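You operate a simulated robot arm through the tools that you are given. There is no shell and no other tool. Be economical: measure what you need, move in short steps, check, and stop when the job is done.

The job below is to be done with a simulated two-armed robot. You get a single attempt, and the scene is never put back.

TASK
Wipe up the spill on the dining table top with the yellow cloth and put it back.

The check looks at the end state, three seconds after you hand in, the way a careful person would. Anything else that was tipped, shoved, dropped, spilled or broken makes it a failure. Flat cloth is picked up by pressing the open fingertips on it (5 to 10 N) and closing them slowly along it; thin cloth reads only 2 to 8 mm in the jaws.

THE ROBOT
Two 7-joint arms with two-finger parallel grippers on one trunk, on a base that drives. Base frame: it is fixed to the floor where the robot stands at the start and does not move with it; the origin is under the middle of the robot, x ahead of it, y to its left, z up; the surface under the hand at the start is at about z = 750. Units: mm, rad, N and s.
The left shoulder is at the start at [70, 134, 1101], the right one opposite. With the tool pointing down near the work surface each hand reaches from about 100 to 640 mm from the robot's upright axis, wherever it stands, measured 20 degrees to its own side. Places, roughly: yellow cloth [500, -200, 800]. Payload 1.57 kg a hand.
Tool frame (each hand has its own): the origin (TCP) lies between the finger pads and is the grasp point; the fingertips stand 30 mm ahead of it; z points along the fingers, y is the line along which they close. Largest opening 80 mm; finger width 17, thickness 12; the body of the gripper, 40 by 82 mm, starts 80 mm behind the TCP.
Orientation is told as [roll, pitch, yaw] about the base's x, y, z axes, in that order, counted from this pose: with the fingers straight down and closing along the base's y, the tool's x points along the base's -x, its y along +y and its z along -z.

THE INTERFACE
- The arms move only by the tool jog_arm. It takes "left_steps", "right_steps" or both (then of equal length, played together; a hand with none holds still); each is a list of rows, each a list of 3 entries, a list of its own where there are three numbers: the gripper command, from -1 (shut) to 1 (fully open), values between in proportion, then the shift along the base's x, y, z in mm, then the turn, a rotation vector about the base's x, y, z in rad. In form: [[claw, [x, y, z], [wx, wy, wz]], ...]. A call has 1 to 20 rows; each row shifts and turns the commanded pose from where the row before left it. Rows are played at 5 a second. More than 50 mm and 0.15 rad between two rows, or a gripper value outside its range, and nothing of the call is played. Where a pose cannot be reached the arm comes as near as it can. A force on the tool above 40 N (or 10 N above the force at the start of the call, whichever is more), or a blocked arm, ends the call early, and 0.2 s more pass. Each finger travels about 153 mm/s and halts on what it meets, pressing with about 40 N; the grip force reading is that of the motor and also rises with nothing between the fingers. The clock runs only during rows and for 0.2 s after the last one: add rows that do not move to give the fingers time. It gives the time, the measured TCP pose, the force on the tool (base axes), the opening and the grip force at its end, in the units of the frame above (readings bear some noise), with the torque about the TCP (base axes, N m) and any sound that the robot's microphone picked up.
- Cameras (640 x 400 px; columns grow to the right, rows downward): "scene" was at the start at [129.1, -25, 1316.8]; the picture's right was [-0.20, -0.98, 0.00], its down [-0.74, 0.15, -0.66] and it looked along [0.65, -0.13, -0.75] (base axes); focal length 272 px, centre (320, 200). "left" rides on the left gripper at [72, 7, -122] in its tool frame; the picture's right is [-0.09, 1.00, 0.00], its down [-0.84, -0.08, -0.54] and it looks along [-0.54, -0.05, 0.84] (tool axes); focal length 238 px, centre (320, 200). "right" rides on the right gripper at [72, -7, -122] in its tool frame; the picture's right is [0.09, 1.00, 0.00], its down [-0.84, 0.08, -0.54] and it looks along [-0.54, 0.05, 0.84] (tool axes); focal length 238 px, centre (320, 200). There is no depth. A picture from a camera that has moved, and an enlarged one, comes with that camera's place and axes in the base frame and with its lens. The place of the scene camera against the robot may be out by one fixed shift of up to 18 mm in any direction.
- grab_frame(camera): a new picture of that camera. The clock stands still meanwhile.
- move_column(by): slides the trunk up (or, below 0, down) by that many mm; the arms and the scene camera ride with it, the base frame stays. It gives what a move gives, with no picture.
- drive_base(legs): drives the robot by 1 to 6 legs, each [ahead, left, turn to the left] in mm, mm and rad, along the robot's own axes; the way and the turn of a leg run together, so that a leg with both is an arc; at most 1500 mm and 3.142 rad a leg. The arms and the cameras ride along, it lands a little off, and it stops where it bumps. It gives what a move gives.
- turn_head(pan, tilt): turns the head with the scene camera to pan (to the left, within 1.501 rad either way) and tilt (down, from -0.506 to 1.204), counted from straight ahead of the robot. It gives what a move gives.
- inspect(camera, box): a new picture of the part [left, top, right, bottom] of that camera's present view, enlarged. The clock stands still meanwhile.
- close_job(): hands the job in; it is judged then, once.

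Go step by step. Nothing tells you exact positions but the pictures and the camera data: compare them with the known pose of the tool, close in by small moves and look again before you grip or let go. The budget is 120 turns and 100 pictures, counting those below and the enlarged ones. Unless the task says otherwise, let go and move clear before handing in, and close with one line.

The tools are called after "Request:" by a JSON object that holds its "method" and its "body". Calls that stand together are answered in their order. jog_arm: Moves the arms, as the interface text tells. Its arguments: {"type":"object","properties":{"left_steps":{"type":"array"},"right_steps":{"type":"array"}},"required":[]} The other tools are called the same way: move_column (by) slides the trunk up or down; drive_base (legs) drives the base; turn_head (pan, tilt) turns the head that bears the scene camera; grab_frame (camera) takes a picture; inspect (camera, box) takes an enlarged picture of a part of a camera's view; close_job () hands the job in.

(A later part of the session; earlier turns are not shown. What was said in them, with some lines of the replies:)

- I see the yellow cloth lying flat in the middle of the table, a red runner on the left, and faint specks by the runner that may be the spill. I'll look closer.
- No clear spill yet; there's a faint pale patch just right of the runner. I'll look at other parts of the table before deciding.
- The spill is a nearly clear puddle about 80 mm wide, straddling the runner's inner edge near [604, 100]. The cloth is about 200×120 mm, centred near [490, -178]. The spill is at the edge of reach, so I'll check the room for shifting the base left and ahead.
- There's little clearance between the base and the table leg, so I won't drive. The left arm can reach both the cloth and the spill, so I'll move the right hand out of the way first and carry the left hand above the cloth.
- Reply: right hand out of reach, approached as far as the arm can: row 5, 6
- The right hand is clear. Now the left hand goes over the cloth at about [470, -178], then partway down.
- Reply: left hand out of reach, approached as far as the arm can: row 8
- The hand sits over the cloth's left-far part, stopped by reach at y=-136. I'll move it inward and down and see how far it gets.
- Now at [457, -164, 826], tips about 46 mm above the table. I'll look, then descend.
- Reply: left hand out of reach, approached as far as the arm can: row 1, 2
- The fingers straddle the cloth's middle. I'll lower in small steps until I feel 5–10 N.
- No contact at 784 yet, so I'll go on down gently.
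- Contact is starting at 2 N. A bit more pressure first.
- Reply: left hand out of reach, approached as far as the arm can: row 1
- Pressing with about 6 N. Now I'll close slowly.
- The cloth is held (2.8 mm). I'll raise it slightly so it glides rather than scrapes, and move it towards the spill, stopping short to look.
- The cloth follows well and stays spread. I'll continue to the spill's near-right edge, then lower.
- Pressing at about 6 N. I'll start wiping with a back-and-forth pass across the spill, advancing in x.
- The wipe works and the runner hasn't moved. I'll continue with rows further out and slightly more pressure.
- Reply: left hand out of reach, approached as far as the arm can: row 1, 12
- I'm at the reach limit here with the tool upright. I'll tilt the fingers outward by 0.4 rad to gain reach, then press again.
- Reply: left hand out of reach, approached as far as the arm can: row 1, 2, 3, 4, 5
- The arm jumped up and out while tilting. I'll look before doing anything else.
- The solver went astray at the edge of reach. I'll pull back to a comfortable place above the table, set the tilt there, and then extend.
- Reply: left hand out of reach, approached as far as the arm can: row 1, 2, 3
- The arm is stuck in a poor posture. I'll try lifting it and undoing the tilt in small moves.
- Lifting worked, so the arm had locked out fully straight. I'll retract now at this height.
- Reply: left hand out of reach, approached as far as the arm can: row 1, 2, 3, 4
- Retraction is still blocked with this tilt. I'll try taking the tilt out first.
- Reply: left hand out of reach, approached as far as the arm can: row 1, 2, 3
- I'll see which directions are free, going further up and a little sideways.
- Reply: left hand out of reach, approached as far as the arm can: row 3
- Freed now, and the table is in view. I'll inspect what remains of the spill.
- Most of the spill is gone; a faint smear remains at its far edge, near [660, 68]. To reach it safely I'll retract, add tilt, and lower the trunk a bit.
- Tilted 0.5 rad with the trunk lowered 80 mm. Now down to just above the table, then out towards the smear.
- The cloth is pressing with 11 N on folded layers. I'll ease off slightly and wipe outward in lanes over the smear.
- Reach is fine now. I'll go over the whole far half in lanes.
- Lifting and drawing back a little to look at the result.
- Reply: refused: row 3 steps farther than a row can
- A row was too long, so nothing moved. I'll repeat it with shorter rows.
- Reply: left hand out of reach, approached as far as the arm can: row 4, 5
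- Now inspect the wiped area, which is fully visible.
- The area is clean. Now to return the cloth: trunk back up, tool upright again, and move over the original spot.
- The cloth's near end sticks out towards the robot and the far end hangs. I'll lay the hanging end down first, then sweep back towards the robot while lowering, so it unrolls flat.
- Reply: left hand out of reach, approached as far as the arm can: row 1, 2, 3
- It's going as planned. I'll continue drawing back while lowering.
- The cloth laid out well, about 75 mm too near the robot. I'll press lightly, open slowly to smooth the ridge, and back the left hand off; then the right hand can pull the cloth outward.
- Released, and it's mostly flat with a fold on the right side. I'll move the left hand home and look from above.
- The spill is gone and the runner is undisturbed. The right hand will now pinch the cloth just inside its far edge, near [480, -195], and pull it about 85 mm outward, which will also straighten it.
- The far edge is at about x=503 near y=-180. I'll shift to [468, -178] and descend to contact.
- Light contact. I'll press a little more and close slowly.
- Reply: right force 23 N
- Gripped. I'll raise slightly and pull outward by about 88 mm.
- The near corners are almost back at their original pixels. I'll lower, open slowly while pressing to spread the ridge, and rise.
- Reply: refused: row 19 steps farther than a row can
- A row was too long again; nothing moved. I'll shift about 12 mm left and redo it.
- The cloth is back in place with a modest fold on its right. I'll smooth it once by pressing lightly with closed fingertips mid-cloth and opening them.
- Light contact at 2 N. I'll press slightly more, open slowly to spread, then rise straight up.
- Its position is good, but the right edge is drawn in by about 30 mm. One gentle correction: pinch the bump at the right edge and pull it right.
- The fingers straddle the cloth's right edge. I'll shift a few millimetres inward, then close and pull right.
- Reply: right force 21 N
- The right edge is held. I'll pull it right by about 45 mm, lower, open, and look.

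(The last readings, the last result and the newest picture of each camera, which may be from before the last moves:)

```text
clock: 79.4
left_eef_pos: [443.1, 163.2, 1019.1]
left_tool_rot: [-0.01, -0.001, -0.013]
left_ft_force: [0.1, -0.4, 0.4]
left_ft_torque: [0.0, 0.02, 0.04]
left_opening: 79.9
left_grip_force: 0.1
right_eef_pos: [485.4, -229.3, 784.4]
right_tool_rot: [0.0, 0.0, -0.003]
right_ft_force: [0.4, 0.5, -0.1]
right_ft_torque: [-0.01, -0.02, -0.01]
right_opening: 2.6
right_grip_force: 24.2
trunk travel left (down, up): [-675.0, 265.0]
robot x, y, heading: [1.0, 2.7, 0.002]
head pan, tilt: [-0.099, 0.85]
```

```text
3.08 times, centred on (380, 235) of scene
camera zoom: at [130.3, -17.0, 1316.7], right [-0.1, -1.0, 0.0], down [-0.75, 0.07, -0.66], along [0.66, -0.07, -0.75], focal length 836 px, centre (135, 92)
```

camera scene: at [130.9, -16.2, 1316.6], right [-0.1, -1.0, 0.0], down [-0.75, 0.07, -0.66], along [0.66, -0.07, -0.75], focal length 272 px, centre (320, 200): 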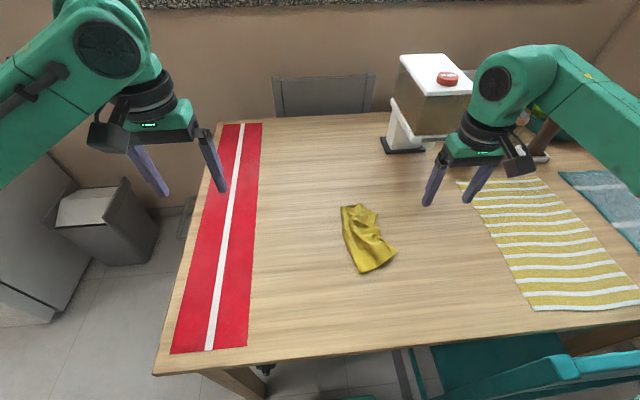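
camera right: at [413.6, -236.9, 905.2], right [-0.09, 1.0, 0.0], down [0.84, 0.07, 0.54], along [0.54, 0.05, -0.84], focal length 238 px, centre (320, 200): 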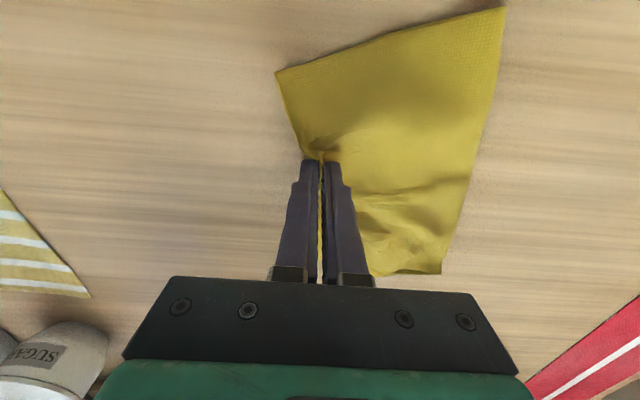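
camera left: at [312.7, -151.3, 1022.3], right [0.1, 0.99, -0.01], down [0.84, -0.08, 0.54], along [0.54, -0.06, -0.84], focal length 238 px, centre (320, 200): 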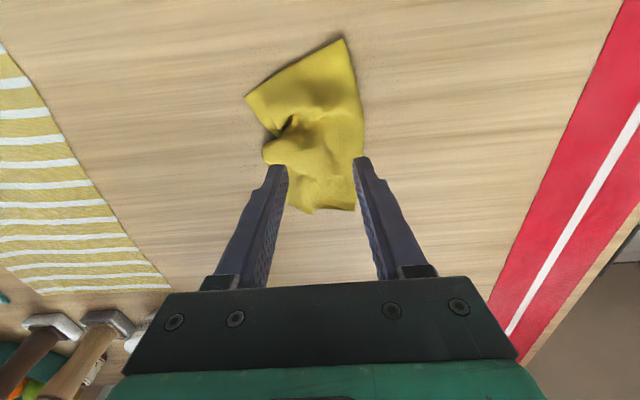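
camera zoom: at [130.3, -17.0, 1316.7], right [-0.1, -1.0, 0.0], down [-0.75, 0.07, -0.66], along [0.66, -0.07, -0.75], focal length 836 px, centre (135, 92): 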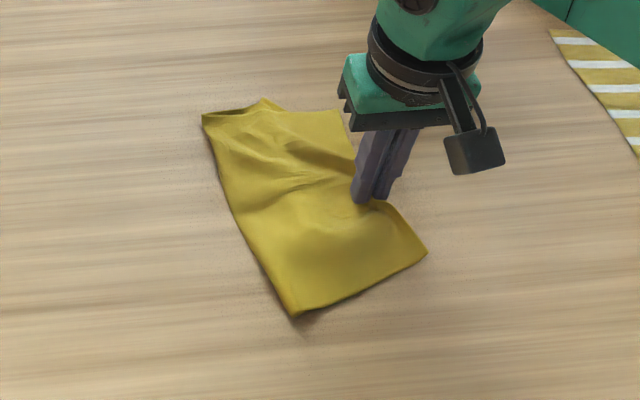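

Excellent: the cloth is nearly flat and rectangular again, at its original place. I'll open a little, rise, and move the right hand back to its starting spot.

Request:
{"method": "jog_arm", "body": {"right_steps": [[-0.85, [0, 0, 0], [0, 0, 0]], [-0.7, [0, 0, 0], [0, 0, 0]], [-0.5, [0, 0, 0], [0, 0, 0]], [-0.4, [0, 0, 0], [0, 0, 0]], [-0.4, [0, 0, 10], [0, 0, 0]], [-0.4, [0, 0, 30], [0, 0, 0]], [-0.4, [0, 0, 40], [0, 0, 0]], [0, [-10, -10, 40], [0, 0, 0]], [0.5, [-10, -20, 40], [0, 0, 0]], [1, [-20, -30, 30], [0, 0, 0]], [1, [-20, -30, 20], [0, 0, 0]], [1, [-20, -30, 20], [0, 0, 0]], [1, [0, 0, 0], [0, 0, 0]]]}}

Request:
{"method": "grab_frame", "body": {"camera": "scene"}}

Request:
{"method": "inspect", "body": {"camera": "scene", "box": [200, 140, 330, 230]}}

Request:
{"method": "inspect", "body": {"camera": "scene", "box": [300, 170, 460, 300]}}

```text
clock: 82.2
left_eef_pos: [445.0, 164.3, 1019.5]
left_tool_rot: [-0.009, 0.0, -0.01]
left_ft_force: [0.1, 0.2, -0.6]
left_ft_torque: [-0.01, -0.01, 0.03]
left_opening: 79.7
left_grip_force: 0.1
right_eef_pos: [405.8, -348.1, 1013.0]
right_tool_rot: [0.0, 0.0, -0.004]
right_ft_force: [0.2, -0.2, -0.3]
right_ft_torque: [-0.01, 0.02, -0.02]
right_opening: 80.1
right_grip_force: 0.0
trunk travel left (down, up): [-675.0, 265.0]
robot x, y, heading: [-0.6, 1.1, -0.002]
head pan, tilt: [-0.099, 0.85]
```

```text
37 pictures are left
camera scene: at [131.0, -16.7, 1316.6], right [-0.1, -1.0, 0.0], down [-0.75, 0.07, -0.66], along [0.66, -0.07, -0.75], focal length 272 px, centre (320, 200)
```

scene: 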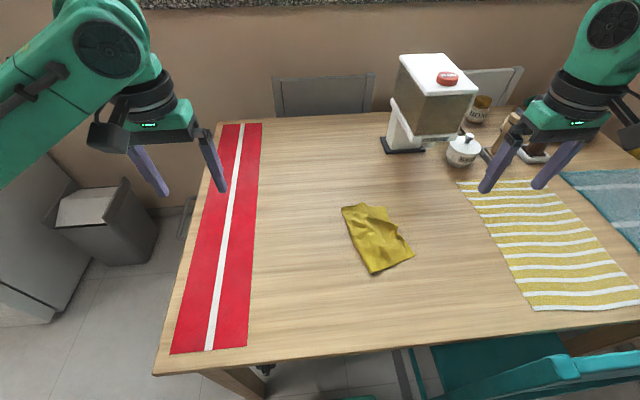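

```text
4.44 times, centred on (265, 185) of scene
camera zoom: at [131.0, -16.7, 1316.6], right [-0.1, -1.0, 0.0], down [-0.75, 0.07, -0.66], along [0.66, -0.07, -0.75], focal length 1208 px, centre (564, 267)
```

zoom: 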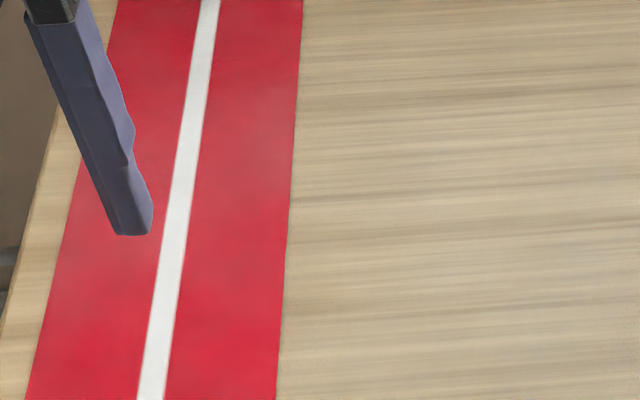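

```text
3.08 times, centred on (380, 235) of scene
camera zoom: at [131.0, -16.7, 1316.6], right [-0.1, -1.0, 0.0], down [-0.75, 0.07, -0.66], along [0.66, -0.07, -0.75], focal length 836 px, centre (135, 92)
```

zoom: 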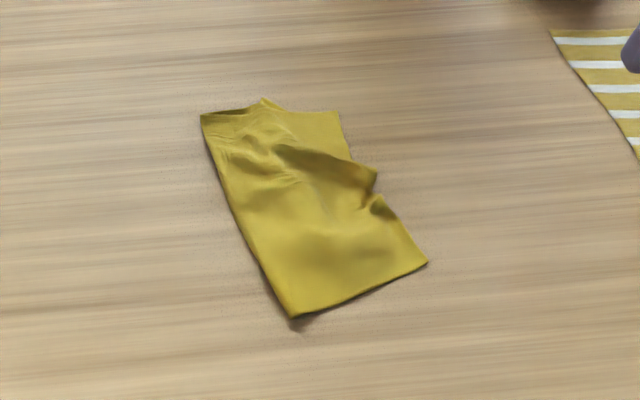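

The cloth is back in its place and the table looks clean. I'll make one last check of the runner side with the left hand's camera.

Request:
{"method": "inspect", "body": {"camera": "left", "box": [200, 100, 400, 225]}}

```text
3.20 times, centred on (300, 162) of left
camera zoom: at [371.9, 170.4, 1141.7], right [0.1, 0.99, -0.01], down [0.84, -0.08, 0.54], along [0.54, -0.06, -0.84], focal length 763 px, centre (384, 320)
```

zoom: 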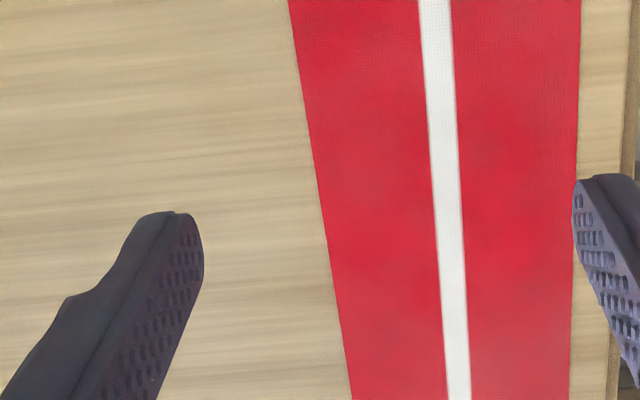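

The table and runner are clean, and the cloth is released and in place, so I'm handing in.

Request:
{"method": "close_job", "body": {}}

```text
The job is handed in.
```

I wiped up the spill with the yellow cloth and put the cloth back in its original place, slightly creased; in the final pictures the table is clean and nothing else looks moved.
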